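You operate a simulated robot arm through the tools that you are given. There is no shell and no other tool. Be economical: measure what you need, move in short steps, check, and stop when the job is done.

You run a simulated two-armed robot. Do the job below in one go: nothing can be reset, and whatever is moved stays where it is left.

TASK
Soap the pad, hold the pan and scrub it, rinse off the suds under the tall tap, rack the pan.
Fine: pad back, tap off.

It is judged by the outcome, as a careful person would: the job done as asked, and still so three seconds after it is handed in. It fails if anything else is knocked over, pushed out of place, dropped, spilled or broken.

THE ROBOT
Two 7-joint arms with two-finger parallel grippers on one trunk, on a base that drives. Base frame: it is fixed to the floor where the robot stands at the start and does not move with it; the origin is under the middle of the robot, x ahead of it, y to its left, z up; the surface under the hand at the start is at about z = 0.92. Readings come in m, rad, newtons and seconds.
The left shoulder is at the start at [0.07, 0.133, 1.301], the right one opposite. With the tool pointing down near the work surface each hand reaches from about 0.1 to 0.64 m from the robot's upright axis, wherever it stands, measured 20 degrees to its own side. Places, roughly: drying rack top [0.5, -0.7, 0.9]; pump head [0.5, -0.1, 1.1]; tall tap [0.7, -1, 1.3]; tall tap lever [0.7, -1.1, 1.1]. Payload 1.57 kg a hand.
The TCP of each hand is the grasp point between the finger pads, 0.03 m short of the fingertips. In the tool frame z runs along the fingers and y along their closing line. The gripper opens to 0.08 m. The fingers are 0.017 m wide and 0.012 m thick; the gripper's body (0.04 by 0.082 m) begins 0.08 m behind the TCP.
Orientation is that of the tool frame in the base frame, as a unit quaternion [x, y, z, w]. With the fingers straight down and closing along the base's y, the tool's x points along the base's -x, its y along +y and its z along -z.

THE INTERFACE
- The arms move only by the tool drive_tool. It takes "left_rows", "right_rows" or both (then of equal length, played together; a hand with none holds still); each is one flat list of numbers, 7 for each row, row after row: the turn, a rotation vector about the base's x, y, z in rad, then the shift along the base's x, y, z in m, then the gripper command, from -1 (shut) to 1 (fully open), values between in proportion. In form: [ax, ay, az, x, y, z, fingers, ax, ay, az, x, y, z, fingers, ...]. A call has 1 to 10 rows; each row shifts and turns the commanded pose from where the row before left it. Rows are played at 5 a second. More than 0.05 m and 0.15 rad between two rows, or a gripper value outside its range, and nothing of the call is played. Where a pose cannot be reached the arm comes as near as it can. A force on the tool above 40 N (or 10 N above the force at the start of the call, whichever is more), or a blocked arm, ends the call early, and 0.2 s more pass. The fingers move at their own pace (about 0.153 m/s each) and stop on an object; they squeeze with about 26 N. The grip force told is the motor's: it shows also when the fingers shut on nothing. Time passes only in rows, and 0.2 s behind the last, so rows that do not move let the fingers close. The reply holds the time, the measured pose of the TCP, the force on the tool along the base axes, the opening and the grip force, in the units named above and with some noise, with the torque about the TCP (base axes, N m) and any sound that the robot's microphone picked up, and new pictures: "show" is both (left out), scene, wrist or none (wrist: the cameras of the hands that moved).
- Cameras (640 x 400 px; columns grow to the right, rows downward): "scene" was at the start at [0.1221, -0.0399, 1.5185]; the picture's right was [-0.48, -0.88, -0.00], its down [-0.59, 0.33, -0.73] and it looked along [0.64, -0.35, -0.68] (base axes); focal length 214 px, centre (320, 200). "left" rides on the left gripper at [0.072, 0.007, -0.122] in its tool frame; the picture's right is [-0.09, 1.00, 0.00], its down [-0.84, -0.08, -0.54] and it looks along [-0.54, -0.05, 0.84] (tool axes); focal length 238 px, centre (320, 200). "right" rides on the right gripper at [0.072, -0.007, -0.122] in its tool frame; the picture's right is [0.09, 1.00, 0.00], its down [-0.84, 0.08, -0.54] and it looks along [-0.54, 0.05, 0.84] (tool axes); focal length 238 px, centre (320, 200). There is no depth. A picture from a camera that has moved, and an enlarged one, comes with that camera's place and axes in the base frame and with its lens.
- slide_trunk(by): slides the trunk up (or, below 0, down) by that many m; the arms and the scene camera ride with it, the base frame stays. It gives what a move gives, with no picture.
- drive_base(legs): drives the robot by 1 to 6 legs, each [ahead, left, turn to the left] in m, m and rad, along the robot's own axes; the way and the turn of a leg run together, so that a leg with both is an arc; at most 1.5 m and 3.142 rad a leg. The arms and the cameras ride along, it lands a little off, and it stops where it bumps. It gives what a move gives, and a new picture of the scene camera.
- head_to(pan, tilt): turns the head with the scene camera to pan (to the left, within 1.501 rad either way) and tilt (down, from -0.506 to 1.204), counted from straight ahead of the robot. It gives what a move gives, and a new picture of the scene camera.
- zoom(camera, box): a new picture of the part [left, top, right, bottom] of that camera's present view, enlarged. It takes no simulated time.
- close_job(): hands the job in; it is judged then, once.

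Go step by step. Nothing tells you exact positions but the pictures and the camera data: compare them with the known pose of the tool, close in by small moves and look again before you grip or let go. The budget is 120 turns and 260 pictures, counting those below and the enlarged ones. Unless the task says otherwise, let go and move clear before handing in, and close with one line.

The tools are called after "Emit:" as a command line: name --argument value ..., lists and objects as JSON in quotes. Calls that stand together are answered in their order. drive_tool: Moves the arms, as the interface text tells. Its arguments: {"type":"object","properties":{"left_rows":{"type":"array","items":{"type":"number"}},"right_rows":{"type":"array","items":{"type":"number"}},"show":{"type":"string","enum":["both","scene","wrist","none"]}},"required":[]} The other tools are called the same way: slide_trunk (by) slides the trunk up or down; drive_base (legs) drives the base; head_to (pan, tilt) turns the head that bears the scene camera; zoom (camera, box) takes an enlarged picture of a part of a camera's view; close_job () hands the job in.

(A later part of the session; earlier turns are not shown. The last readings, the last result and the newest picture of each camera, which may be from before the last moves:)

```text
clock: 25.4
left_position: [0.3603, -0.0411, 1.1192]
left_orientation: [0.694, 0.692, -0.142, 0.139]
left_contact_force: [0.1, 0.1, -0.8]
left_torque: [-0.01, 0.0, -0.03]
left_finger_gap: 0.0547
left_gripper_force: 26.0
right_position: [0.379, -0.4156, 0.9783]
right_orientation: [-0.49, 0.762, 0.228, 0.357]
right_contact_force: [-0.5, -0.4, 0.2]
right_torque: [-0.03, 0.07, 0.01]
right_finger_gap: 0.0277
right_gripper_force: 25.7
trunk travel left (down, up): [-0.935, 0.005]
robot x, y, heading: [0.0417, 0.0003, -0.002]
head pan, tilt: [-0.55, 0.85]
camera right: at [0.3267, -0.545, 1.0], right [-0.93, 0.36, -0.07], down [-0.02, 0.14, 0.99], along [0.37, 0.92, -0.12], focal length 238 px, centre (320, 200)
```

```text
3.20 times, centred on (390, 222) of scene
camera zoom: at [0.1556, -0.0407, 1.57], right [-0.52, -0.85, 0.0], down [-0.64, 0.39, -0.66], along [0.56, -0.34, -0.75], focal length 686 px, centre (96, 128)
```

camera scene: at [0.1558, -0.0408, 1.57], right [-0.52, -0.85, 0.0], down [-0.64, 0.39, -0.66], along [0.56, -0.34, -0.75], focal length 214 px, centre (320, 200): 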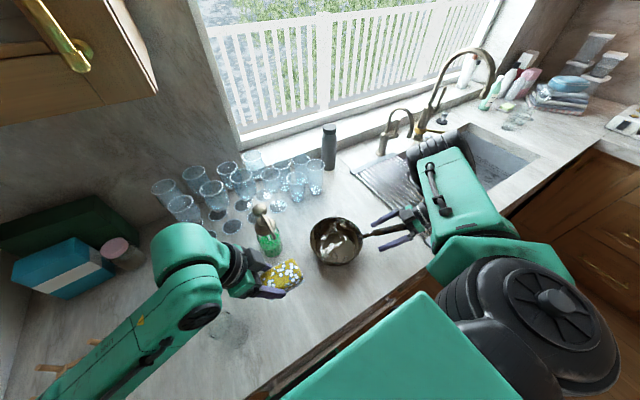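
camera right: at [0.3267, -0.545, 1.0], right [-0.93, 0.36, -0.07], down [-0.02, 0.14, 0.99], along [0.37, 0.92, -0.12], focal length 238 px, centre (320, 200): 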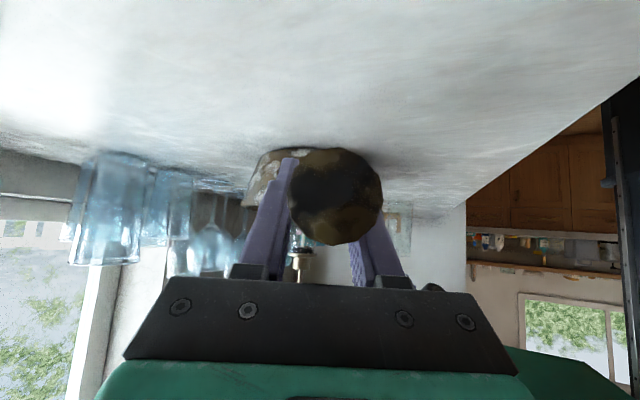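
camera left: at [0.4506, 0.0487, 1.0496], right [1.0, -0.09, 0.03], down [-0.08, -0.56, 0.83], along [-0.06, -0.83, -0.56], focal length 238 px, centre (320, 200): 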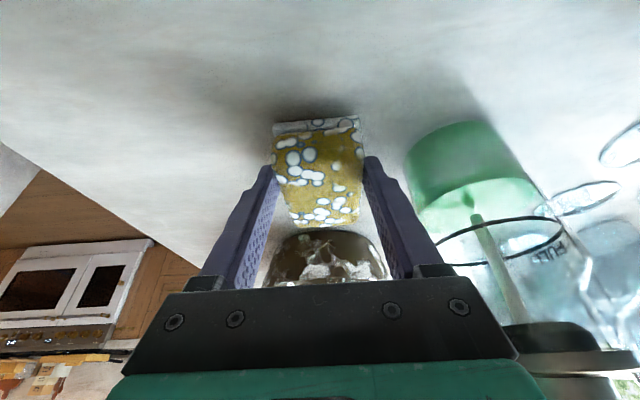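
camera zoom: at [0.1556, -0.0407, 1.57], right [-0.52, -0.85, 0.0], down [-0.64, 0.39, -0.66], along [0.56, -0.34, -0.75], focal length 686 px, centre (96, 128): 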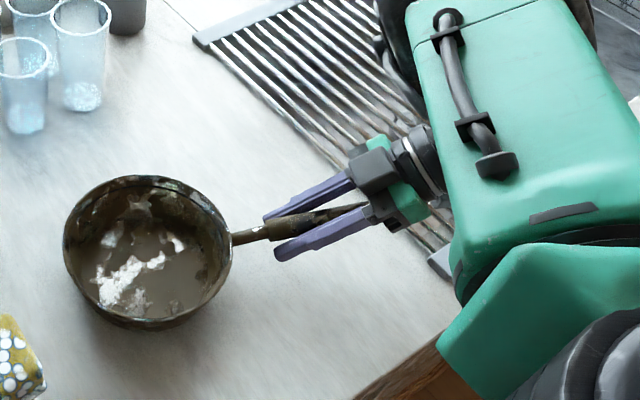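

The pan handle is gripped. The left forearm would pass close to the nozzle if I scrub here, so I'll lift the pan slightly (testing the grip) and shift it away toward the robot and the sink.

Emit:
drive_tool --right_rows '[0, 0, 0, 0, 0, 0.008, -1, 0, 0, 0, 0, 0, 0.008, -1, 0, 0, 0, -0.02, -0.016, 0.0, -1, 0, 0, 0, -0.02, -0.016, 0, -1, 0, 0, 0, -0.02, -0.016, 0, -1, 0, 0, 0, 0, 0, 0, -1]' --show "wrist"

Emit:
zoom --camera "scene" --box '[270, 160, 510, 310]'

```text
clock: 26.8
left_position: [0.3602, -0.0422, 1.1181]
left_orientation: [0.693, 0.693, -0.143, 0.139]
left_contact_force: [0.6, 0.3, -0.6]
left_torque: [0.02, 0.03, 0.04]
left_finger_gap: 0.055
left_gripper_force: 26.5
right_position: [0.3177, -0.4634, 0.9925]
right_orientation: [-0.49, 0.761, 0.229, 0.358]
right_contact_force: [0.9, -1.8, 1.0]
right_torque: [0.69, -0.39, -0.15]
right_finger_gap: 0.0279
right_gripper_force: 26.4
trunk travel left (down, up): [-0.935, 0.005]
robot x, y, heading: [0.0414, 0.002, -0.002]
head pan, tilt: [-0.55, 0.85]
camera right: at [0.2653, -0.5934, 1.0147], right [-0.93, 0.36, -0.07], down [-0.02, 0.14, 0.99], along [0.37, 0.92, -0.12], focal length 238 px, centre (320, 200)
```

right: 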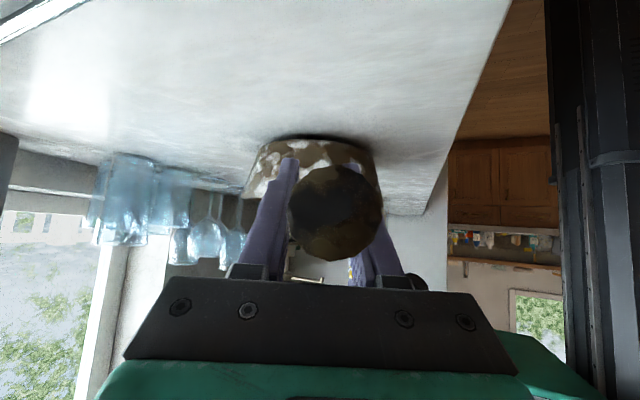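

```text
2.67 times, centred on (390, 235) of scene
camera zoom: at [0.1561, -0.0412, 1.5701], right [-0.52, -0.85, 0.0], down [-0.64, 0.39, -0.66], along [0.56, -0.34, -0.75], focal length 572 px, centre (133, 107)
```

zoom: 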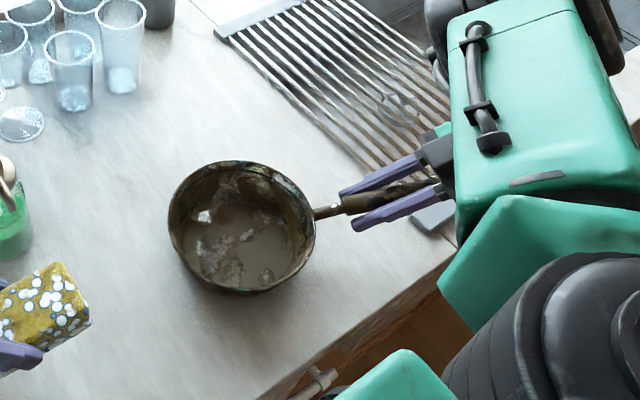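

The grip holds the pan level. I'll set it down at its new spot, centre near (0.37, -0.316), and bring the pad over.

Emit:
drive_tool --right_rows '[0, 0, 0, 0, 0, -0.007, -1, 0, 0, 0, 0, 0, -0.007, -1, 0, 0, 0, 0, 0, 0, -1, 0, 0, 0, 0, 0, 0, -1, 0, 0, 0, 0, 0, 0, -1, 0, 0, 0, 0, 0, 0, -1, 0, 0, 0, 0, 0, 0, -1]' --left_rows '[0, 0, 0, 0, -0.04, 0.0, -1, 0, 0, 0, 0, -0.045, 0, -1, 0, 0, 0, 0.0, -0.045, 0, -1, 0, 0, 0, 0.005, -0.045, 0, -1, 0, 0, 0, 0.005, -0.045, -0.02, -1, 0, 0, 0, 0, -0.036, -0.02, -1, 0, 0, 0, 0, 0, 0, -1]' --show "both"

```text
clock: 28.4
left_position: [0.3799, -0.2854, 1.0713]
left_orientation: [0.687, 0.701, -0.136, 0.136]
left_contact_force: [0.1, -0.7, 0.4]
left_torque: [0.05, -0.01, 0.03]
left_finger_gap: 0.0548
left_gripper_force: 25.8
right_position: [0.3167, -0.4637, 0.9799]
right_orientation: [-0.489, 0.763, 0.228, 0.357]
right_contact_force: [-0.5, 0.0, -3.9]
right_torque: [-0.18, 0.17, 0.03]
right_finger_gap: 0.028
right_gripper_force: 25.7
trunk travel left (down, up): [-0.935, 0.005]
robot x, y, heading: [0.0431, 0.0004, 0.004]
head pan, tilt: [-0.55, 0.85]
camera scene: at [0.1561, -0.0411, 1.5699], right [-0.52, -0.85, 0.0], down [-0.64, 0.39, -0.66], along [0.56, -0.34, -0.75], focal length 214 px, centre (320, 200)
camera right: at [0.2651, -0.5937, 1.0014], right [-0.93, 0.36, -0.07], down [-0.02, 0.14, 0.99], along [0.37, 0.92, -0.13], focal length 238 px, centre (320, 200)
camera left: at [0.3846, -0.1731, 1.1569], right [1.0, -0.07, 0.03], down [-0.06, -0.57, 0.82], along [-0.04, -0.82, -0.57], focal length 238 px, centre (320, 200)
```

scene: 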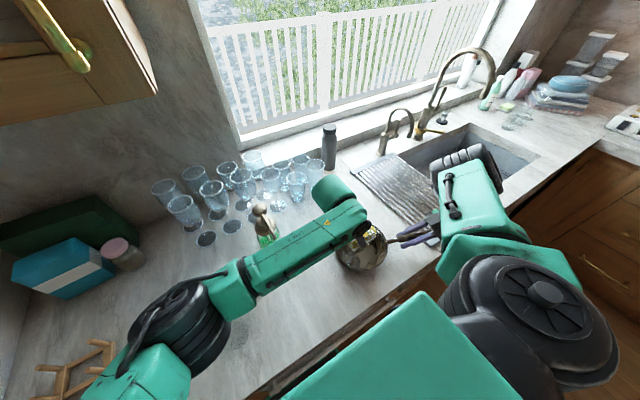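
right: 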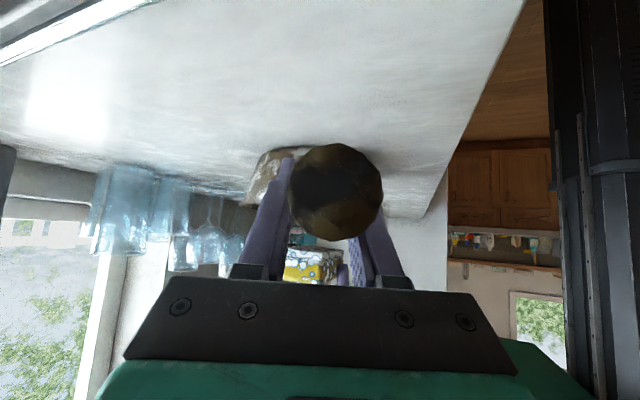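
left: 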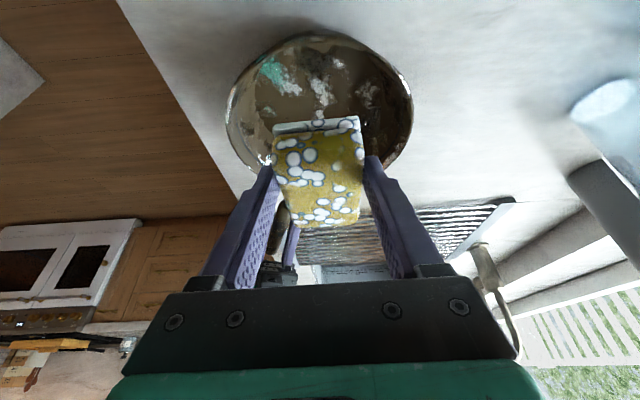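

The pad is over the pan. I'll lower it in small steps until it touches the bottom.

Emit:
drive_tool --left_rows '[0, 0, 0, -0.002, -0.008, -0.04, -1, 0, 0, 0, 0, -0.007, -0.035, -1, 0, 0, 0, 0, 0, -0.012, -1, 0, 0, 0, 0, 0, -0.006, -1, 0, 0, 0, 0, 0, -0.004, -1]' --show "both"

```text
clock: 29.6
left_position: [0.3903, -0.2814, 0.9869]
left_orientation: [0.688, 0.697, -0.138, 0.147]
left_contact_force: [-7.9, -16.6, 13.4]
left_torque: [-0.54, -0.08, -0.37]
left_finger_gap: 0.0547
left_gripper_force: 26.1
left hand out of reach, approached as far as the arm can: row 1, 2, 4
right_position: [0.3184, -0.4637, 0.979]
right_orientation: [-0.49, 0.76, 0.23, 0.359]
right_contact_force: [11.1, 13.3, -6.9]
right_torque: [-0.27, 0.05, -0.68]
right_finger_gap: 0.0279
right_gripper_force: 26.0
trunk travel left (down, up): [-0.935, 0.005]
robot x, y, heading: [0.0397, 0.0016, 0.006]
head pan, tilt: [-0.55, 0.85]
camera scene: at [0.1556, -0.0417, 1.5702], right [-0.52, -0.85, 0.0], down [-0.64, 0.39, -0.66], along [0.56, -0.34, -0.75], focal length 214 px, centre (320, 200)
camera left: at [0.3935, -0.1662, 1.0703], right [1.0, -0.07, 0.05], down [-0.08, -0.56, 0.83], along [-0.03, -0.83, -0.56], focal length 238 px, centre (320, 200)
```

scene: 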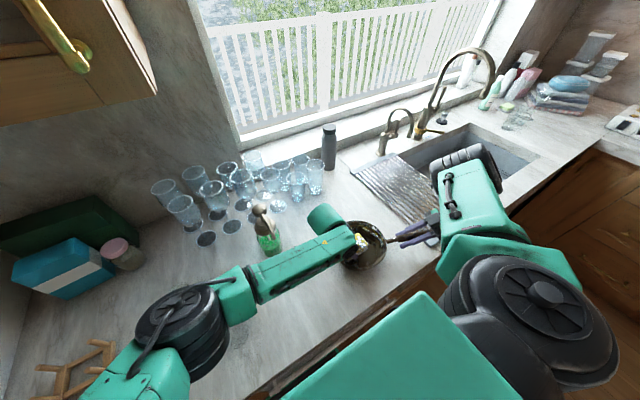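
left: 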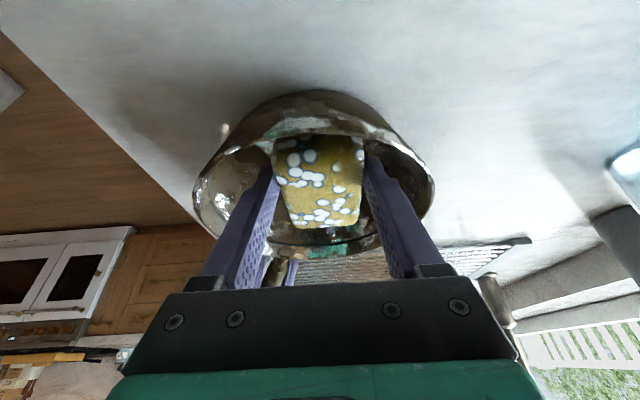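

The left arm is at its limit this far across. I'll raise the left hand, lift the pan, strafe the base to the right, and bring the pan back to the same spot.

Emit:
drive_tool --left_rows '[0, 0, 0, 0, 0.01, 0.03, -1, 0, 0, 0, 0, 0.01, 0.04, -1, 0, 0, 0, 0, 0.02, 0.04, -1, 0, 0, 0, -0.01, 0.04, 0.02, -1, 0, 0, 0, -0.01, 0.04, 0.01, -1, 0, 0, 0, -0.01, 0.04, 0, -1, 0, 0, 0, 0, 0.02, 0, -1]' --right_rows '[0, 0, 0, 0, 0, 0, -1, 0, 0, 0, 0, 0, 0, -1, 0, 0, 0, 0, 0, 0, -1, 0, 0, 0, 0, 0, 0.015, -1, 0, 0, 0, 0, 0, 0.015, -1, 0, 0, 0, 0, 0, 0.015, -1, 0, 0, 0, 0, 0, 0, -1]' --show "both"

```text
clock: 31.2
left_position: [0.3471, -0.1051, 1.1221]
left_orientation: [0.693, 0.693, -0.142, 0.139]
left_contact_force: [0.1, 0.3, -0.6]
left_torque: [0.0, 0.02, 0.0]
left_finger_gap: 0.0548
left_gripper_force: 26.0
right_position: [0.3185, -0.4642, 1.0259]
right_orientation: [-0.489, 0.762, 0.228, 0.357]
right_contact_force: [0.2, 0.2, -7.3]
right_torque: [-0.71, 0.35, 0.01]
right_finger_gap: 0.0274
right_gripper_force: 26.5
trunk travel left (down, up): [-0.935, 0.005]
robot x, y, heading: [0.0405, -0.0, -0.003]
head pan, tilt: [-0.55, 0.85]
camera scene: at [0.1572, -0.0407, 1.5699], right [-0.52, -0.85, 0.0], down [-0.64, 0.39, -0.66], along [0.56, -0.34, -0.75], focal length 214 px, centre (320, 200)
camera right: at [0.2655, -0.5937, 1.0479], right [-0.93, 0.36, -0.07], down [-0.02, 0.14, 0.99], along [0.37, 0.92, -0.12], focal length 238 px, centre (320, 200)
camera left: at [0.3522, 0.0087, 1.2065], right [1.0, -0.09, 0.03], down [-0.07, -0.56, 0.83], along [-0.06, -0.82, -0.56], focal length 238 px, centre (320, 200)
```

scene: 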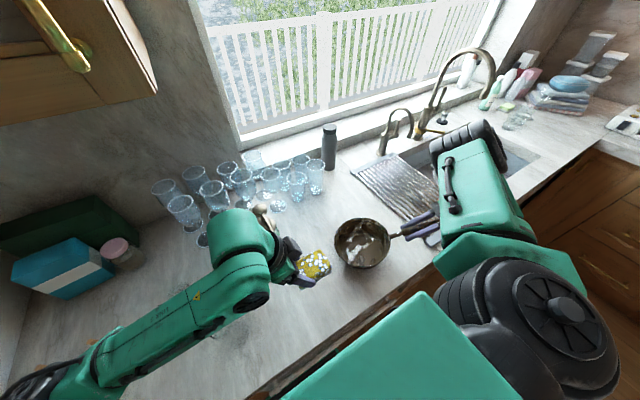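
right: 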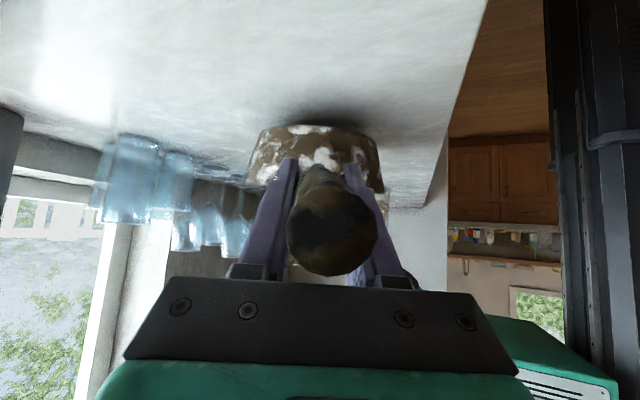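
left: 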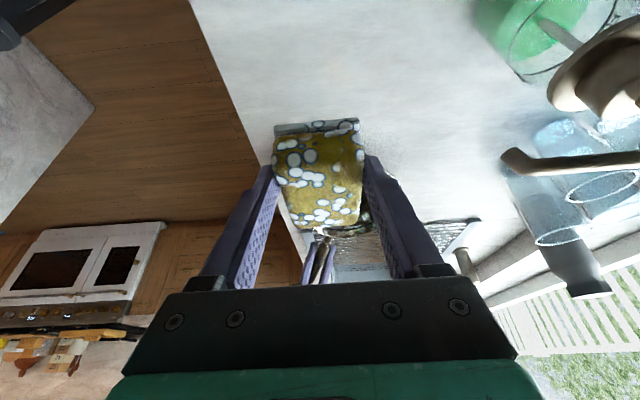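

The pan is in the air and stable, at about 0.74 kg. Strafing right by 0.17 m.

Emit:
drive_base --legs '[[0, -0.17, 0]]'

```text
clock: 32.6
left_position: [0.3435, -0.275, 1.1224]
left_orientation: [0.696, 0.689, -0.144, 0.139]
left_contact_force: [0.0, 0.2, -0.5]
left_torque: [-0.02, 0.0, -0.02]
left_finger_gap: 0.055
left_gripper_force: 26.0
right_position: [0.3133, -0.6339, 1.0251]
right_orientation: [-0.486, 0.764, 0.227, 0.358]
right_contact_force: [-0.7, 0.0, -6.2]
right_torque: [-0.62, 0.26, 0.01]
right_finger_gap: 0.0279
right_gripper_force: 26.6
trunk travel left (down, up): [-0.935, 0.005]
robot x, y, heading: [0.0408, -0.1694, -0.01]
head pan, tilt: [-0.55, 0.85]
camera scene: at [0.1548, -0.2082, 1.57], right [-0.53, -0.85, 0.0], down [-0.64, 0.4, -0.66], along [0.56, -0.35, -0.75], focal length 214 px, centre (320, 200)
```

scene: 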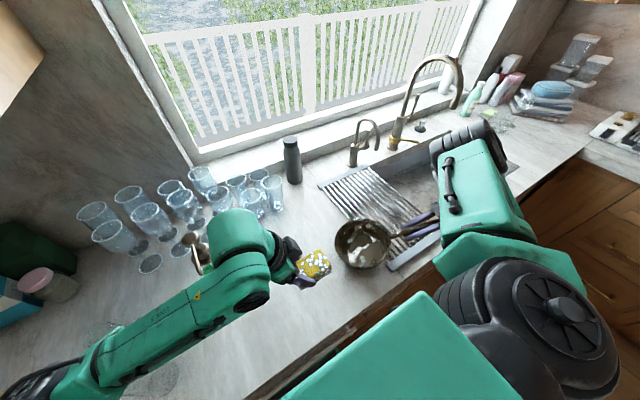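

Now I'll bring the pan back left by 0.15 m and set it down.

Emit:
drive_tool --right_rows '[0, 0, 0, 0.002, 0.04, 0, -1, 0, 0, 0, 0.002, 0.04, 0, -1, 0, 0, 0, 0.002, 0.04, 0, -1, 0, 0, 0, 0, 0.03, 0, -1, 0, 0, 0, 0, 0, -0.015, -1, 0, 0, 0, 0, 0, -0.015, -1, 0, 0, 0, 0, 0, -0.014, -1, 0, 0, 0, 0, 0, -0.003, -1, 0, 0, 0, 0, 0, 0, -1]' --left_rows '[0, 0, 0, 0, 0, 0.02, -1, 0, 0, 0, 0, 0, 0.01, -1, 0, 0, 0, 0, 0, 0, -1, 0, 0, 0, 0, 0, 0, -1, 0, 0, 0, 0, 0, 0, -1, 0, 0, 0, 0.01, -0.01, -0.01, -1, 0, 0, 0, 0.01, -0.02, -0.03, -1, 0, 0, 0, 0.01, -0.02, -0.03, -1, 0, 0, 0, 0, 0, 0, -1]' --show "both"

```text
clock: 34.6
left_position: [0.3723, -0.3277, 1.0816]
left_orientation: [0.696, 0.69, -0.143, 0.138]
left_contact_force: [0.0, -0.2, -1.5]
left_torque: [-0.05, 0.02, -0.03]
left_finger_gap: 0.0548
left_gripper_force: 26.4
right_position: [0.3168, -0.4859, 0.9777]
right_orientation: [-0.487, 0.764, 0.226, 0.358]
right_contact_force: [-1.3, -6.0, 8.4]
right_torque: [0.28, -0.2, -0.11]
right_finger_gap: 0.0278
right_gripper_force: 25.8
trunk travel left (down, up): [-0.935, 0.005]
robot x, y, heading: [0.0374, -0.1685, -0.011]
head pan, tilt: [-0.55, 0.85]
camera scene: at [0.1521, -0.2109, 1.5702], right [-0.53, -0.85, 0.0], down [-0.64, 0.4, -0.66], along [0.56, -0.35, -0.75], focal length 214 px, centre (320, 200)
camera right: at [0.263, -0.6147, 1.0], right [-0.93, 0.37, -0.07], down [-0.02, 0.14, 0.99], along [0.38, 0.92, -0.12], focal length 238 px, centre (320, 200)
camera left: at [0.3796, -0.2134, 1.1665], right [0.99, -0.1, 0.03], down [-0.08, -0.56, 0.83], along [-0.06, -0.82, -0.56], focal length 238 px, centre (320, 200)
```

scene: 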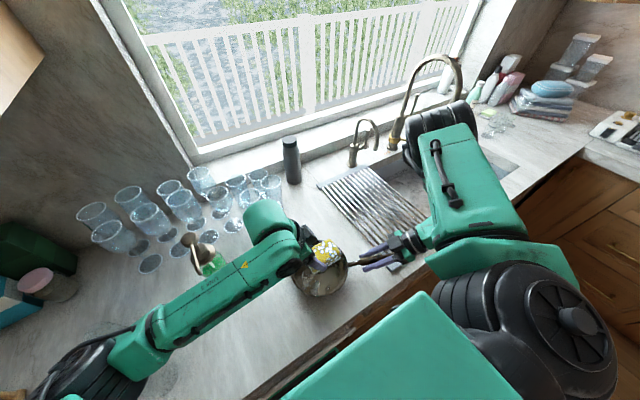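
right: 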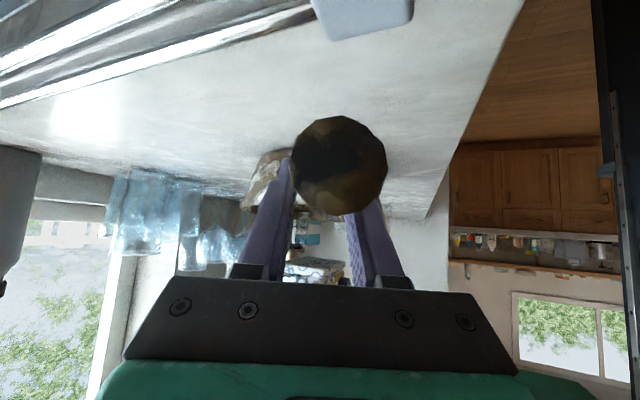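
left: 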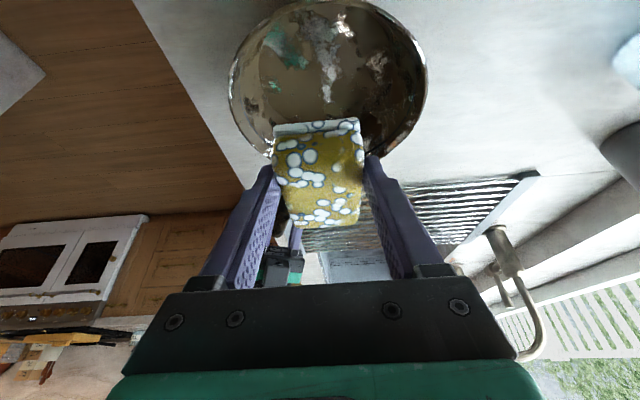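

The pan is on the counter with its centre near (0.376, -0.336). Lowering the pad into it.

Emit:
drive_tool --left_rows '[0, 0, 0, 0.003, 0.01, -0.04, -1, 0, 0, 0, 0, 0, -0.04, -1, 0, 0, 0, 0, 0, -0.012, -1, 0, 0, 0, 0, 0, -0.006, -1, 0, 0, 0, 0, 0, -0.004, -1, 0, 0, 0, 0, 0, -0.003, -1, 0, 0, 0, 0, 0, 0, -1]' --show "both"

```text
clock: 36.2
left_position: [0.3762, -0.3184, 0.978]
left_orientation: [0.696, 0.69, -0.143, 0.139]
left_contact_force: [-0.2, -0.8, 0.0]
left_torque: [0.01, 0.01, 0.0]
left_finger_gap: 0.0547
left_gripper_force: 25.8
right_position: [0.3156, -0.486, 0.9771]
right_orientation: [-0.487, 0.764, 0.227, 0.358]
right_contact_force: [-2.6, -4.5, 5.4]
right_torque: [0.05, 0.0, 0.05]
right_finger_gap: 0.0278
right_gripper_force: 26.1
trunk travel left (down, up): [-0.935, 0.005]
robot x, y, heading: [0.0375, -0.171, -0.005]
head pan, tilt: [-0.55, 0.85]
camera scene: at [0.1526, -0.2114, 1.5701], right [-0.53, -0.85, 0.0], down [-0.64, 0.4, -0.66], along [0.56, -0.35, -0.75], focal length 214 px, centre (320, 200)
camera left: at [0.382, -0.2039, 1.0613], right [0.99, -0.1, 0.03], down [-0.08, -0.56, 0.83], along [-0.06, -0.82, -0.56], focal length 238 px, centre (320, 200)
```

scene: 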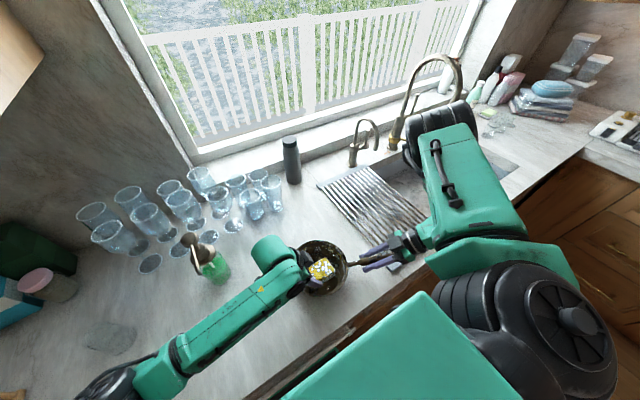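
left: 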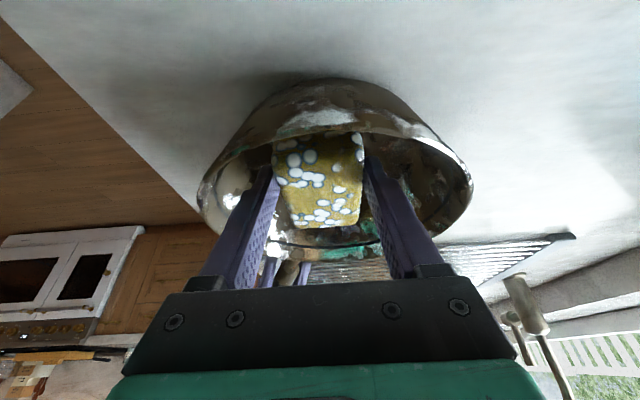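

The reach is fine now and nothing is touching yet. I'll lower a bit further until it makes contact.

Emit:
drive_tool --left_rows '[0, 0, 0, 0, 0, -0.003, -1, 0, 0, 0, 0, 0, -0.003, -1, 0, 0, 0, 0, 0, -0.003, -1, 0, 0, 0, 0, 0, 0, -1]' --show "none"

```text
clock: 37.2
left_position: [0.3745, -0.318, 0.9705]
left_orientation: [0.696, 0.689, -0.144, 0.142]
left_contact_force: [3.2, -4.1, 22.3]
left_torque: [0.14, -0.1, -0.07]
left_finger_gap: 0.0548
left_gripper_force: 26.1
right_position: [0.3169, -0.4827, 0.9788]
right_orientation: [-0.487, 0.763, 0.226, 0.36]
right_contact_force: [5.6, -0.9, 18.9]
right_torque: [-0.21, -0.01, -0.33]
right_finger_gap: 0.0281
right_gripper_force: 26.4
trunk travel left (down, up): [-0.935, 0.005]
robot x, y, heading: [0.0359, -0.1701, -0.002]
head pan, tilt: [-0.55, 0.85]
```

The pad touches the bottom at TCP z ≈ 0.970. I'll scrub in a circle with moderate pressure.

Emit:
drive_tool --left_rows '[0, 0, 0, 0.018, 0, 0.001, -1, 0, 0, 0, -0.005, 0.012, 0, -1, 0, 0, 0, -0.013, 0.006, 0, -1, 0, 0, 0, -0.013, -0.006, 0, -1, 0, 0, 0, -0.005, -0.012, 0, -1, 0, 0, 0, 0.005, -0.012, 0, -1, 0, 0, 0, 0.013, -0.006, 0, -1, 0, 0, 0, 0.013, 0.006, 0, -1, 0, 0, 0, 0.005, 0.012, 0, -1, 0, 0, 0, -0.018, 0, 0, -1]' --show "both"

Emit:
zoom --camera "scene" --box '[260, 210, 420, 310]'

```text
clock: 39.4
left_position: [0.3748, -0.3142, 0.9701]
left_orientation: [0.697, 0.689, -0.143, 0.138]
left_contact_force: [1.1, -0.4, 0.5]
left_torque: [0.03, 0.0, 0.01]
left_finger_gap: 0.0548
left_gripper_force: 26.0
right_position: [0.3168, -0.4852, 0.9778]
right_orientation: [-0.487, 0.764, 0.226, 0.358]
right_contact_force: [-3.4, -3.3, 6.5]
right_torque: [0.13, -0.01, 0.09]
right_finger_gap: 0.0277
right_gripper_force: 25.7
trunk travel left (down, up): [-0.935, 0.005]
robot x, y, heading: [0.0405, -0.1697, -0.006]
head pan, tilt: [-0.55, 0.85]
camera scene: at [0.152, -0.2109, 1.57], right [-0.53, -0.85, 0.0], down [-0.64, 0.4, -0.66], along [0.56, -0.35, -0.75], focal length 214 px, centre (320, 200)
camera left: at [0.3818, -0.2014, 1.0538], right [0.99, -0.09, 0.03], down [-0.08, -0.56, 0.82], along [-0.06, -0.82, -0.56], focal length 238 px, centre (320, 200)
```

scene: 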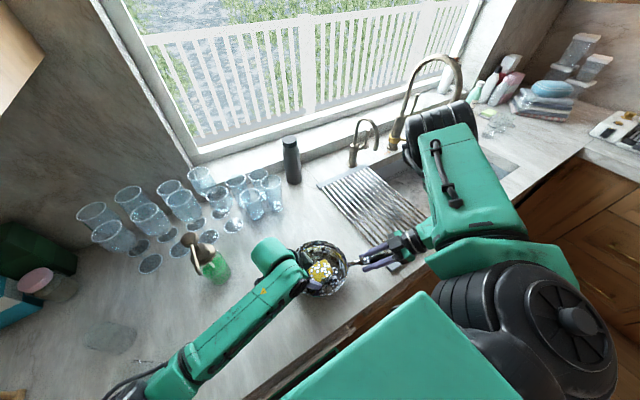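
left: 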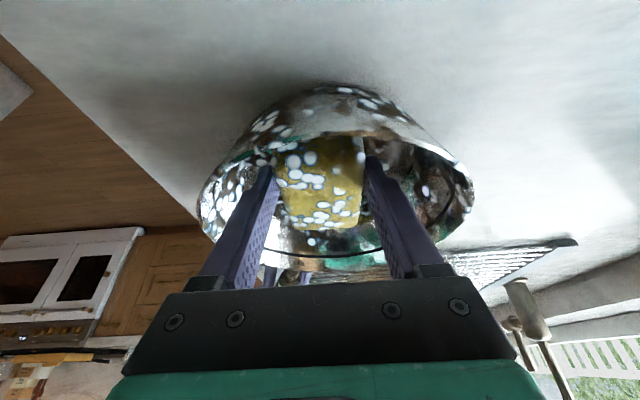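

```text
4.00 times, centred on (340, 260) of scene
camera zoom: at [0.152, -0.2109, 1.57], right [-0.53, -0.85, 0.0], down [-0.64, 0.4, -0.66], along [0.56, -0.35, -0.75], focal length 858 px, centre (240, -40)
```

zoom: 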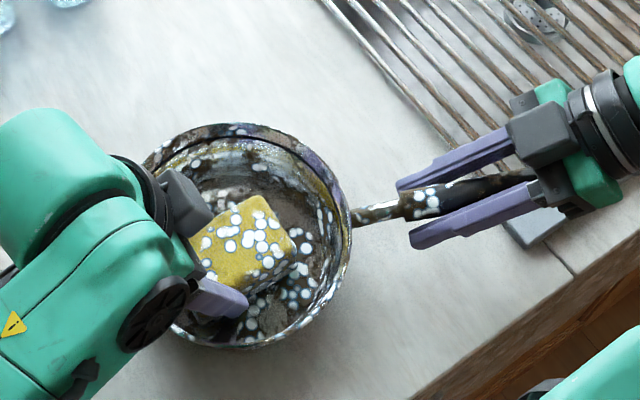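

Scrubbing works: the dirt is fading and suds are appearing. I'll keep going with a bit more pressure.

Emit:
drive_tool --left_rows '[0, 0, 0, 0.018, 0, -0.002, -1, 0, 0, 0, -0.005, 0.012, 0, -1, 0, 0, 0, -0.013, 0.006, 0, -1, 0, 0, 0, -0.013, -0.006, 0, -1, 0, 0, 0, -0.005, -0.012, 0, -1, 0, 0, 0, 0.005, -0.012, 0, -1, 0, 0, 0, 0.013, -0.006, 0, -1, 0, 0, 0, 0.013, 0.006, 0, -1, 0, 0, 0, 0.005, 0.012, 0, -1, 0, 0, 0, -0.018, 0, 0, -1]' --show "none"

Emit:
drive_tool --left_rows '[0, 0, 0, 0.018, 0, 0, -1, 0, 0, 0, -0.005, 0.012, 0, -1, 0, 0, 0, -0.013, 0.006, 0, -1, 0, 0, 0, -0.013, -0.006, 0, -1, 0, 0, 0, -0.005, -0.012, 0, -1, 0, 0, 0, 0.005, -0.012, 0, -1, 0, 0, 0, 0.013, -0.006, 0, -1, 0, 0, 0, 0.013, 0.006, 0, -1, 0, 0, 0, 0.005, 0.012, 0, -1, 0, 0, 0, -0.018, 0, 0, -1]' --show "none"

Emit:
zoom --camera "scene" --box '[260, 210, 420, 310]'

```text
clock: 41.6
left_position: [0.3746, -0.3166, 0.9686]
left_orientation: [0.696, 0.69, -0.141, 0.139]
left_contact_force: [2.2, 0.4, 5.0]
left_torque: [0.01, -0.06, 0.03]
left_finger_gap: 0.0548
left_gripper_force: 25.8
right_position: [0.3163, -0.4837, 0.978]
right_orientation: [-0.487, 0.764, 0.227, 0.359]
right_contact_force: [-4.8, -6.2, 9.3]
right_torque: [0.17, -0.16, 0.0]
right_finger_gap: 0.0275
right_gripper_force: 26.0
trunk travel left (down, up): [-0.935, 0.005]
robot x, y, heading: [0.0414, -0.1703, -0.004]
head pan, tilt: [-0.55, 0.85]
```

```text
clock: 43.8
left_position: [0.3753, -0.3175, 0.9684]
left_orientation: [0.696, 0.689, -0.142, 0.141]
left_contact_force: [7.3, 0.2, 16.3]
left_torque: [-0.01, -0.07, 0.09]
left_finger_gap: 0.0552
left_gripper_force: 26.4
right_position: [0.3165, -0.4853, 0.9762]
right_orientation: [-0.487, 0.764, 0.226, 0.358]
right_contact_force: [-6.7, -1.5, 0.2]
right_torque: [0.3, -0.2, 0.44]
right_finger_gap: 0.0279
right_gripper_force: 25.8
trunk travel left (down, up): [-0.935, 0.005]
robot x, y, heading: [0.0377, -0.1684, -0.006]
head pan, tilt: [-0.55, 0.85]
```

```text
4.00 times, centred on (340, 260) of scene
camera zoom: at [0.1517, -0.2103, 1.5703], right [-0.53, -0.85, 0.0], down [-0.64, 0.4, -0.66], along [0.56, -0.35, -0.75], focal length 858 px, centre (240, -40)
```

zoom: 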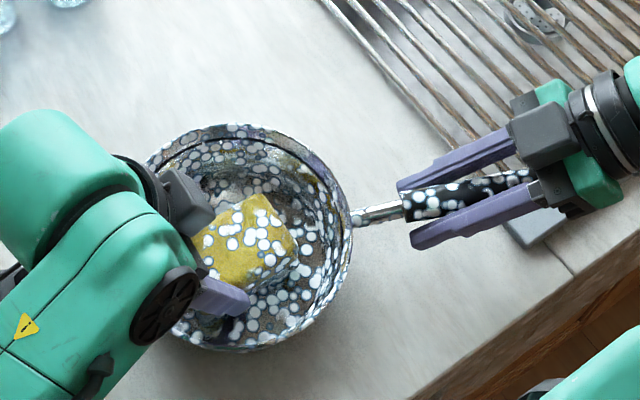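

The pan is getting well covered in suds. Two more circles, and I'll watch for when it stops changing.

Emit:
drive_tool --left_rows '[0, 0, 0, 0.018, 0, 0, -1, 0, 0, 0, -0.005, 0.012, 0, -1, 0, 0, 0, -0.013, 0.006, 0, -1, 0, 0, 0, -0.013, -0.006, 0, -1, 0, 0, 0, -0.005, -0.012, 0, -1, 0, 0, 0, 0.005, -0.012, 0, -1, 0, 0, 0, 0.013, -0.006, 0, -1, 0, 0, 0, 0.013, 0.006, 0, -1, 0, 0, 0, 0.005, 0.012, 0, -1, 0, 0, 0, -0.018, 0, 0, -1]' --show "none"

Emit:
drive_tool --left_rows '[0, 0, 0, 0.018, 0, 0, -1, 0, 0, 0, -0.005, 0.012, 0, -1, 0, 0, 0, -0.013, 0.006, 0, -1, 0, 0, 0, -0.013, -0.006, 0, -1, 0, 0, 0, -0.005, -0.012, 0, -1, 0, 0, 0, 0.005, -0.012, 0, -1, 0, 0, 0, 0.013, -0.006, 0, -1, 0, 0, 0, 0.013, 0.006, 0, -1, 0, 0, 0, 0.005, 0.012, 0, -1, 0, 0, 0, -0.018, 0, 0, -1]' --show "none"

Emit:
zoom --camera "scene" --box '[260, 210, 420, 310]'

```text
clock: 46.0
left_position: [0.3744, -0.3191, 0.968]
left_orientation: [0.696, 0.69, -0.142, 0.138]
left_contact_force: [-0.3, -0.3, 1.1]
left_torque: [0.04, -0.01, 0.02]
left_finger_gap: 0.055
left_gripper_force: 25.7
right_position: [0.3172, -0.487, 0.9787]
right_orientation: [-0.486, 0.763, 0.227, 0.36]
right_contact_force: [-2.0, -6.8, 11.0]
right_torque: [0.43, -0.23, -0.12]
right_finger_gap: 0.0278
right_gripper_force: 25.3
trunk travel left (down, up): [-0.935, 0.005]
robot x, y, heading: [0.0441, -0.1713, -0.014]
head pan, tilt: [-0.55, 0.85]
```

```text
clock: 48.2
left_position: [0.3759, -0.3167, 0.9673]
left_orientation: [0.697, 0.69, -0.142, 0.137]
left_contact_force: [-0.8, 0.0, -0.6]
left_torque: [0.0, -0.03, -0.04]
left_finger_gap: 0.0549
left_gripper_force: 26.2
right_position: [0.3171, -0.4845, 0.977]
right_orientation: [-0.486, 0.764, 0.226, 0.358]
right_contact_force: [-3.8, -3.1, 6.6]
right_torque: [0.32, -0.21, 0.07]
right_finger_gap: 0.0276
right_gripper_force: 26.7
trunk travel left (down, up): [-0.935, 0.005]
robot x, y, heading: [0.0358, -0.1711, -0.005]
head pan, tilt: [-0.55, 0.85]
```

```text
4.00 times, centred on (340, 260) of scene
camera zoom: at [0.1516, -0.2106, 1.5701], right [-0.53, -0.85, 0.0], down [-0.64, 0.4, -0.66], along [0.56, -0.35, -0.75], focal length 858 px, centre (240, -40)
```

zoom: 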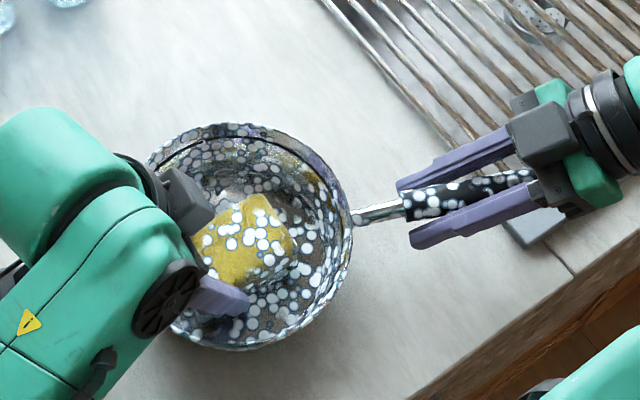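

Contact has become light, so I'll press 2 mm lower and use slightly wider strokes.

Emit:
drive_tool --left_rows '[0, 0, 0, 0.012, 0, -0.002, -1, 0, 0, 0, 0.012, 0, 0, -1, 0, 0, 0, -0.007, 0.016, 0, -1, 0, 0, 0, -0.017, 0.008, 0, -1, 0, 0, 0, -0.017, -0.008, 0, -1, 0, 0, 0, -0.007, -0.016, 0, -1, 0, 0, 0, 0.007, -0.016, 0, -1, 0, 0, 0, 0.017, -0.006, 0, -1, 0, 0, 0, 0.017, 0.008, 0, -1, 0, 0, 0, -0.017, 0.014, 0, -1]' --show "none"

Emit:
drive_tool --left_rows '[0, 0, 0, 0.012, 0, -0.001, -1, 0, 0, 0, 0.012, 0, 0, -1, 0, 0, 0, -0.007, 0.016, 0, -1, 0, 0, 0, -0.017, 0.008, 0, -1, 0, 0, 0, -0.017, -0.008, 0, -1, 0, 0, 0, -0.007, -0.016, 0, -1, 0, 0, 0, 0.007, -0.016, 0, -1, 0, 0, 0, 0.017, -0.006, 0, -1, 0, 0, 0, 0.017, 0.008, 0, -1, 0, 0, 0, -0.017, 0.014, 0, -1]' --show "none"

Emit:
zoom --camera "scene" --box '[260, 210, 420, 310]'

```text
clock: 50.4
left_position: [0.3723, -0.315, 0.9669]
left_orientation: [0.697, 0.689, -0.143, 0.138]
left_contact_force: [0.3, 0.2, -0.6]
left_torque: [0.01, -0.01, 0.0]
left_finger_gap: 0.0554
left_gripper_force: 25.9
right_position: [0.3164, -0.485, 0.9785]
right_orientation: [-0.487, 0.763, 0.227, 0.359]
right_contact_force: [-3.6, -4.5, 8.9]
right_torque: [0.4, -0.31, -0.01]
right_finger_gap: 0.0278
right_gripper_force: 25.8
trunk travel left (down, up): [-0.935, 0.005]
robot x, y, heading: [0.0407, -0.172, -0.007]
head pan, tilt: [-0.55, 0.85]
```

```text
clock: 52.6
left_position: [0.3756, -0.317, 0.9628]
left_orientation: [0.696, 0.689, -0.143, 0.14]
left_contact_force: [0.4, -0.4, 7.4]
left_torque: [-0.09, 0.16, 0.02]
left_finger_gap: 0.0553
left_gripper_force: 25.9
right_position: [0.3158, -0.4846, 0.9788]
right_orientation: [-0.486, 0.764, 0.227, 0.36]
right_contact_force: [-3.3, -2.5, 6.6]
right_torque: [0.15, -0.23, -0.01]
right_finger_gap: 0.0276
right_gripper_force: 26.5
trunk travel left (down, up): [-0.935, 0.005]
robot x, y, heading: [0.035, -0.1692, -0.01]
head pan, tilt: [-0.55, 0.85]
```

```text
4.00 times, centred on (340, 260) of scene
camera zoom: at [0.1513, -0.21, 1.5702], right [-0.53, -0.85, 0.0], down [-0.64, 0.4, -0.66], along [0.56, -0.35, -0.75], focal length 858 px, centre (240, -40)
```

zoom: 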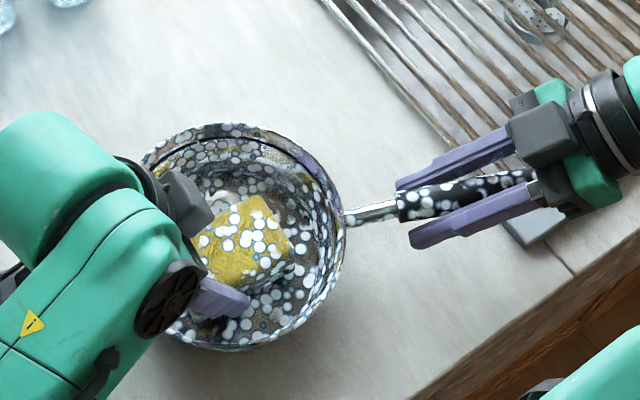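

The suds look dense. I'll lift the pad out to inspect the inside of the pan.

Emit:
drive_tool --left_rows '[0, 0, 0, 0, 0, 0.04, -1, 0, 0, 0, 0, 0.01, 0.04, -1, 0, 0, 0, -0.01, 0.04, 0.03, -1, 0, 0, 0, -0.01, 0.045, 0, -1, 0, 0, 0, -0.01, 0.045, 0, -1, 0, 0, 0, 0, 0.0, 0, -1]' --show "wrist"

Emit:
zoom --camera "scene" --box '[260, 210, 420, 310]'

```text
refused: row 3 steps farther than a row can; nothing moved
```

```text
4.00 times, centred on (340, 260) of scene
camera zoom: at [0.1513, -0.21, 1.5702], right [-0.53, -0.85, 0.0], down [-0.64, 0.4, -0.66], along [0.56, -0.35, -0.75], focal length 858 px, centre (240, -40)
```

zoom: 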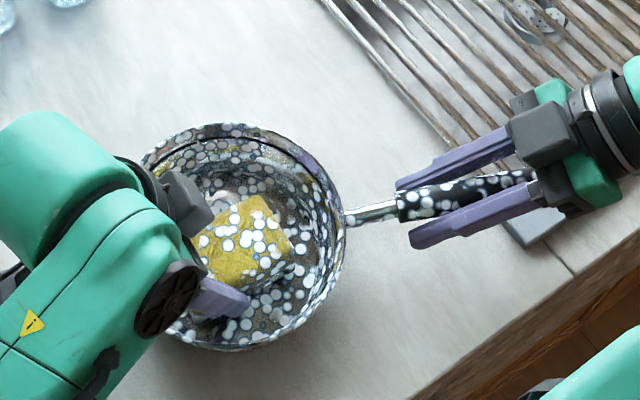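

One step was too long, so I'll redo the lift with shorter steps.

Emit:
drive_tool --left_rows '[0, 0, 0, 0, 0, 0.04, -1, 0, 0, 0, 0, 0.01, 0.04, -1, 0, 0, 0, -0.01, 0.03, 0.03, -1, 0, 0, 0, -0.01, 0.045, 0, -1, 0, 0, 0, -0.01, 0.045, 0, -1, 0, 0, 0, 0, 0.04, 0, -1, 0, 0, 0, 0, 0.0, 0, -1]' --show "wrist"

Emit:
zoom --camera "scene" --box '[260, 210, 420, 310]'

```text
clock: 54.2
left_position: [0.343, -0.1455, 1.0736]
left_orientation: [0.696, 0.69, -0.143, 0.139]
left_contact_force: [-0.2, 0.0, -0.3]
left_torque: [-0.01, 0.01, 0.0]
left_finger_gap: 0.0552
left_gripper_force: 26.2
right_position: [0.3168, -0.4859, 0.9768]
right_orientation: [-0.487, 0.764, 0.227, 0.358]
right_contact_force: [-3.8, -0.8, 7.3]
right_torque: [0.41, -0.27, 0.22]
right_finger_gap: 0.0276
right_gripper_force: 25.9
trunk travel left (down, up): [-0.935, 0.005]
robot x, y, heading: [0.0398, -0.1686, -0.002]
head pan, tilt: [-0.55, 0.85]
camera left: at [0.3498, -0.0305, 1.158], right [0.99, -0.1, 0.03], down [-0.08, -0.56, 0.83], along [-0.06, -0.82, -0.56], focal length 238 px, centre (320, 200)
```

left: 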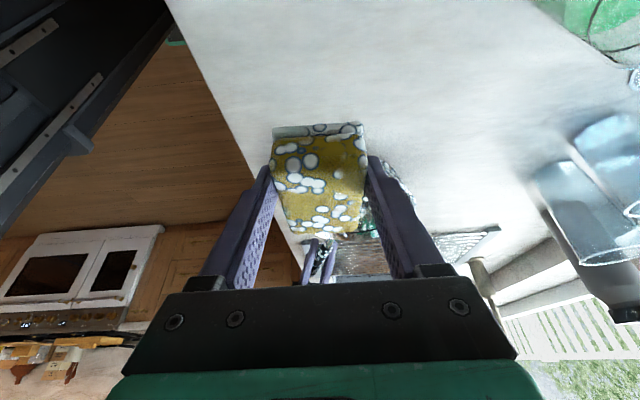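

```text
4.00 times, centred on (340, 260) of scene
camera zoom: at [0.1524, -0.2108, 1.5701], right [-0.53, -0.85, 0.0], down [-0.64, 0.4, -0.66], along [0.56, -0.35, -0.75], focal length 858 px, centre (240, -40)
```

zoom: 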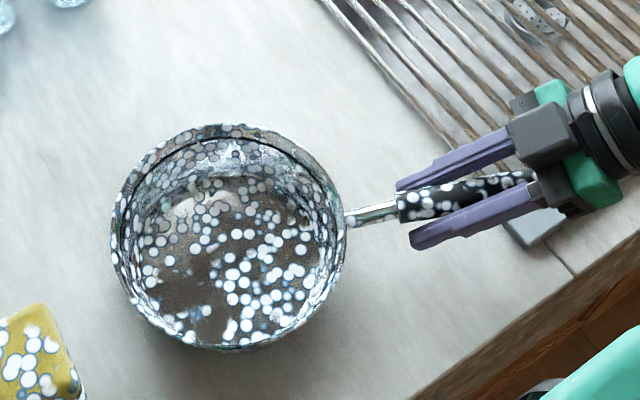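

Some of the bottom is still bare, toward the left side of the pan, so I'll go back in and scrub more firmly there.

Emit:
drive_tool --left_rows '[0, 0, 0, 0.01, -0.045, 0, -1, 0, 0, 0, 0.01, -0.045, 0, -1, 0, 0, 0, 0.01, -0.045, 0, -1, 0, 0, 0, 0.004, -0.037, -0.03, -1, 0, 0, 0, 0, 0, -0.04, -1, 0, 0, 0, 0, 0, -0.035, -1, 0, 0, 0, 0, 0, -0.004, -1, 0, 0, 0, 0, 0, -0.002, -1, 0, 0, 0, 0, 0, 0, -1]' --show "wrist"

```text
clock: 56.2
left_position: [0.3803, -0.319, 0.962]
left_orientation: [0.696, 0.689, -0.144, 0.14]
left_contact_force: [1.5, 1.2, 15.6]
left_torque: [0.26, 0.21, -0.08]
left_finger_gap: 0.055
left_gripper_force: 26.4
right_position: [0.3165, -0.485, 0.9782]
right_orientation: [-0.487, 0.765, 0.225, 0.357]
right_contact_force: [-0.4, -1.1, 0.2]
right_torque: [-0.71, 0.32, 0.13]
right_finger_gap: 0.0279
right_gripper_force: 25.9
trunk travel left (down, up): [-0.935, 0.005]
robot x, y, heading: [0.0365, -0.1695, -0.006]
head pan, tilt: [-0.55, 0.85]
camera left: at [0.3873, -0.2046, 1.0471], right [0.99, -0.1, 0.04], down [-0.08, -0.55, 0.83], along [-0.06, -0.83, -0.56], focal length 238 px, centre (320, 200)
```

left: 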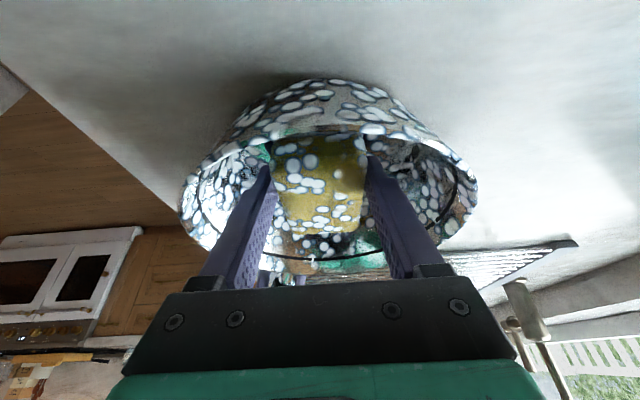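

Firm contact at about 16 N. Scrubbing two more circles.

Emit:
drive_tool --left_rows '[0, 0, 0, 0.016, 0, 0, -1, 0, 0, 0, -0.005, 0.014, 0, -1, 0, 0, 0, -0.013, 0.008, 0, -1, 0, 0, 0, -0.014, -0.004, 0, -1, 0, 0, 0, -0.008, -0.012, 0, -1, 0, 0, 0, 0.004, -0.014, 0, -1, 0, 0, 0, 0.013, -0.006, 0, -1, 0, 0, 0, 0.013, 0.004, 0, -1, 0, 0, 0, 0.008, 0.012, 0, -1, 0, 0, 0, -0.014, -0.002, 0, -1]' --show "none"

Emit:
drive_tool --left_rows '[0, 0, 0, 0.016, 0, -0.001, -1, 0, 0, 0, -0.005, 0.014, 0, -1, 0, 0, 0, -0.013, 0.008, 0, -1, 0, 0, 0, -0.014, -0.004, 0, -1, 0, 0, 0, -0.008, -0.012, 0, -1, 0, 0, 0, 0.004, -0.014, 0, -1, 0, 0, 0, 0.013, -0.006, 0, -1, 0, 0, 0, 0.013, 0.004, 0, -1, 0, 0, 0, 0.008, 0.012, 0, -1, 0, 0, 0, -0.014, -0.002, 0, -1]' --show "none"

Emit:
zoom --camera "scene" --box '[260, 210, 420, 310]'

```text
clock: 58.4
left_position: [0.3788, -0.321, 0.9629]
left_orientation: [0.696, 0.69, -0.142, 0.141]
left_contact_force: [5.6, 1.3, 11.9]
left_torque: [-0.25, 0.04, 0.16]
left_finger_gap: 0.055
left_gripper_force: 26.6
right_position: [0.3151, -0.4857, 0.9785]
right_orientation: [-0.486, 0.764, 0.227, 0.36]
right_contact_force: [-4.0, -8.8, 10.0]
right_torque: [0.2, -0.12, 0.03]
right_finger_gap: 0.0279
right_gripper_force: 26.1
trunk travel left (down, up): [-0.935, 0.005]
robot x, y, heading: [0.0393, -0.1694, -0.01]
head pan, tilt: [-0.55, 0.85]
```

```text
clock: 60.6
left_position: [0.378, -0.3178, 0.962]
left_orientation: [0.696, 0.69, -0.141, 0.139]
left_contact_force: [2.3, 1.1, 5.5]
left_torque: [0.11, -0.1, -0.02]
left_finger_gap: 0.0547
left_gripper_force: 25.3
right_position: [0.3157, -0.4867, 0.9775]
right_orientation: [-0.487, 0.764, 0.227, 0.358]
right_contact_force: [-2.8, -8.8, 10.0]
right_torque: [-0.13, -0.06, 0.1]
right_finger_gap: 0.0279
right_gripper_force: 25.7
trunk travel left (down, up): [-0.935, 0.005]
robot x, y, heading: [0.0384, -0.1678, -0.009]
head pan, tilt: [-0.55, 0.85]
```

```text
4.00 times, centred on (340, 260) of scene
camera zoom: at [0.1515, -0.2118, 1.5702], right [-0.53, -0.85, 0.0], down [-0.64, 0.4, -0.66], along [0.56, -0.35, -0.75], focal length 858 px, centre (240, -40)
```

zoom: 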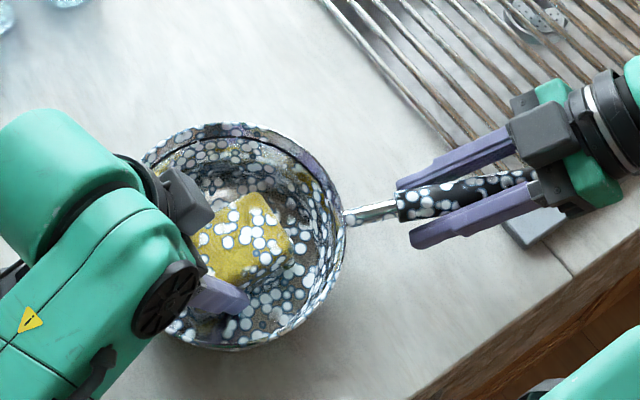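

I'll lift out again to compare with the last look.

Emit:
drive_tool --left_rows '[0, 0, 0, 0, 0, 0.04, -1, 0, 0, 0, 0, 0.01, 0.04, -1, 0, 0, 0, -0.01, 0.03, 0.03, -1, 0, 0, 0, -0.01, 0.045, 0.01, -1, 0, 0, 0, -0.01, 0.045, 0, -1, 0, 0, 0, 0, 0.045, 0, -1, 0, 0, 0, 0, 0.0, 0, -1]' --show "none"

Emit:
zoom --camera "scene" --box '[260, 210, 420, 310]'

```text
clock: 62.2
left_position: [0.3507, -0.1466, 1.0821]
left_orientation: [0.697, 0.689, -0.143, 0.138]
left_contact_force: [0.1, 0.5, -0.9]
left_torque: [0.03, 0.01, 0.0]
left_finger_gap: 0.0546
left_gripper_force: 25.9
right_position: [0.3168, -0.4835, 0.9768]
right_orientation: [-0.487, 0.763, 0.228, 0.358]
right_contact_force: [-0.3, 0.8, 6.5]
right_torque: [0.32, -0.25, 0.18]
right_finger_gap: 0.0281
right_gripper_force: 25.9
trunk travel left (down, up): [-0.935, 0.005]
robot x, y, heading: [0.037, -0.1674, -0.013]
head pan, tilt: [-0.55, 0.85]
```

```text
4.00 times, centred on (340, 260) of scene
camera zoom: at [0.1531, -0.2107, 1.57], right [-0.53, -0.85, 0.0], down [-0.64, 0.4, -0.66], along [0.56, -0.35, -0.75], focal length 858 px, centre (240, -40)
```

zoom: 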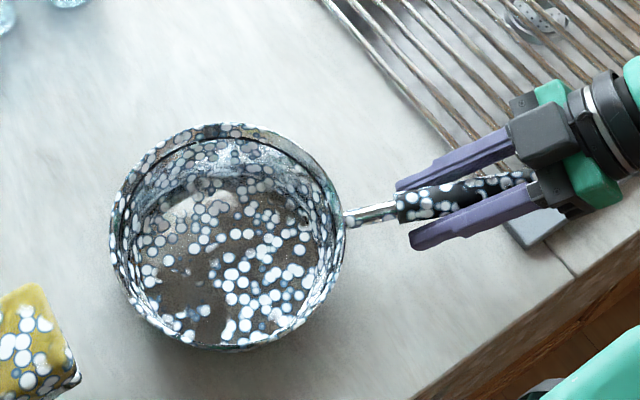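

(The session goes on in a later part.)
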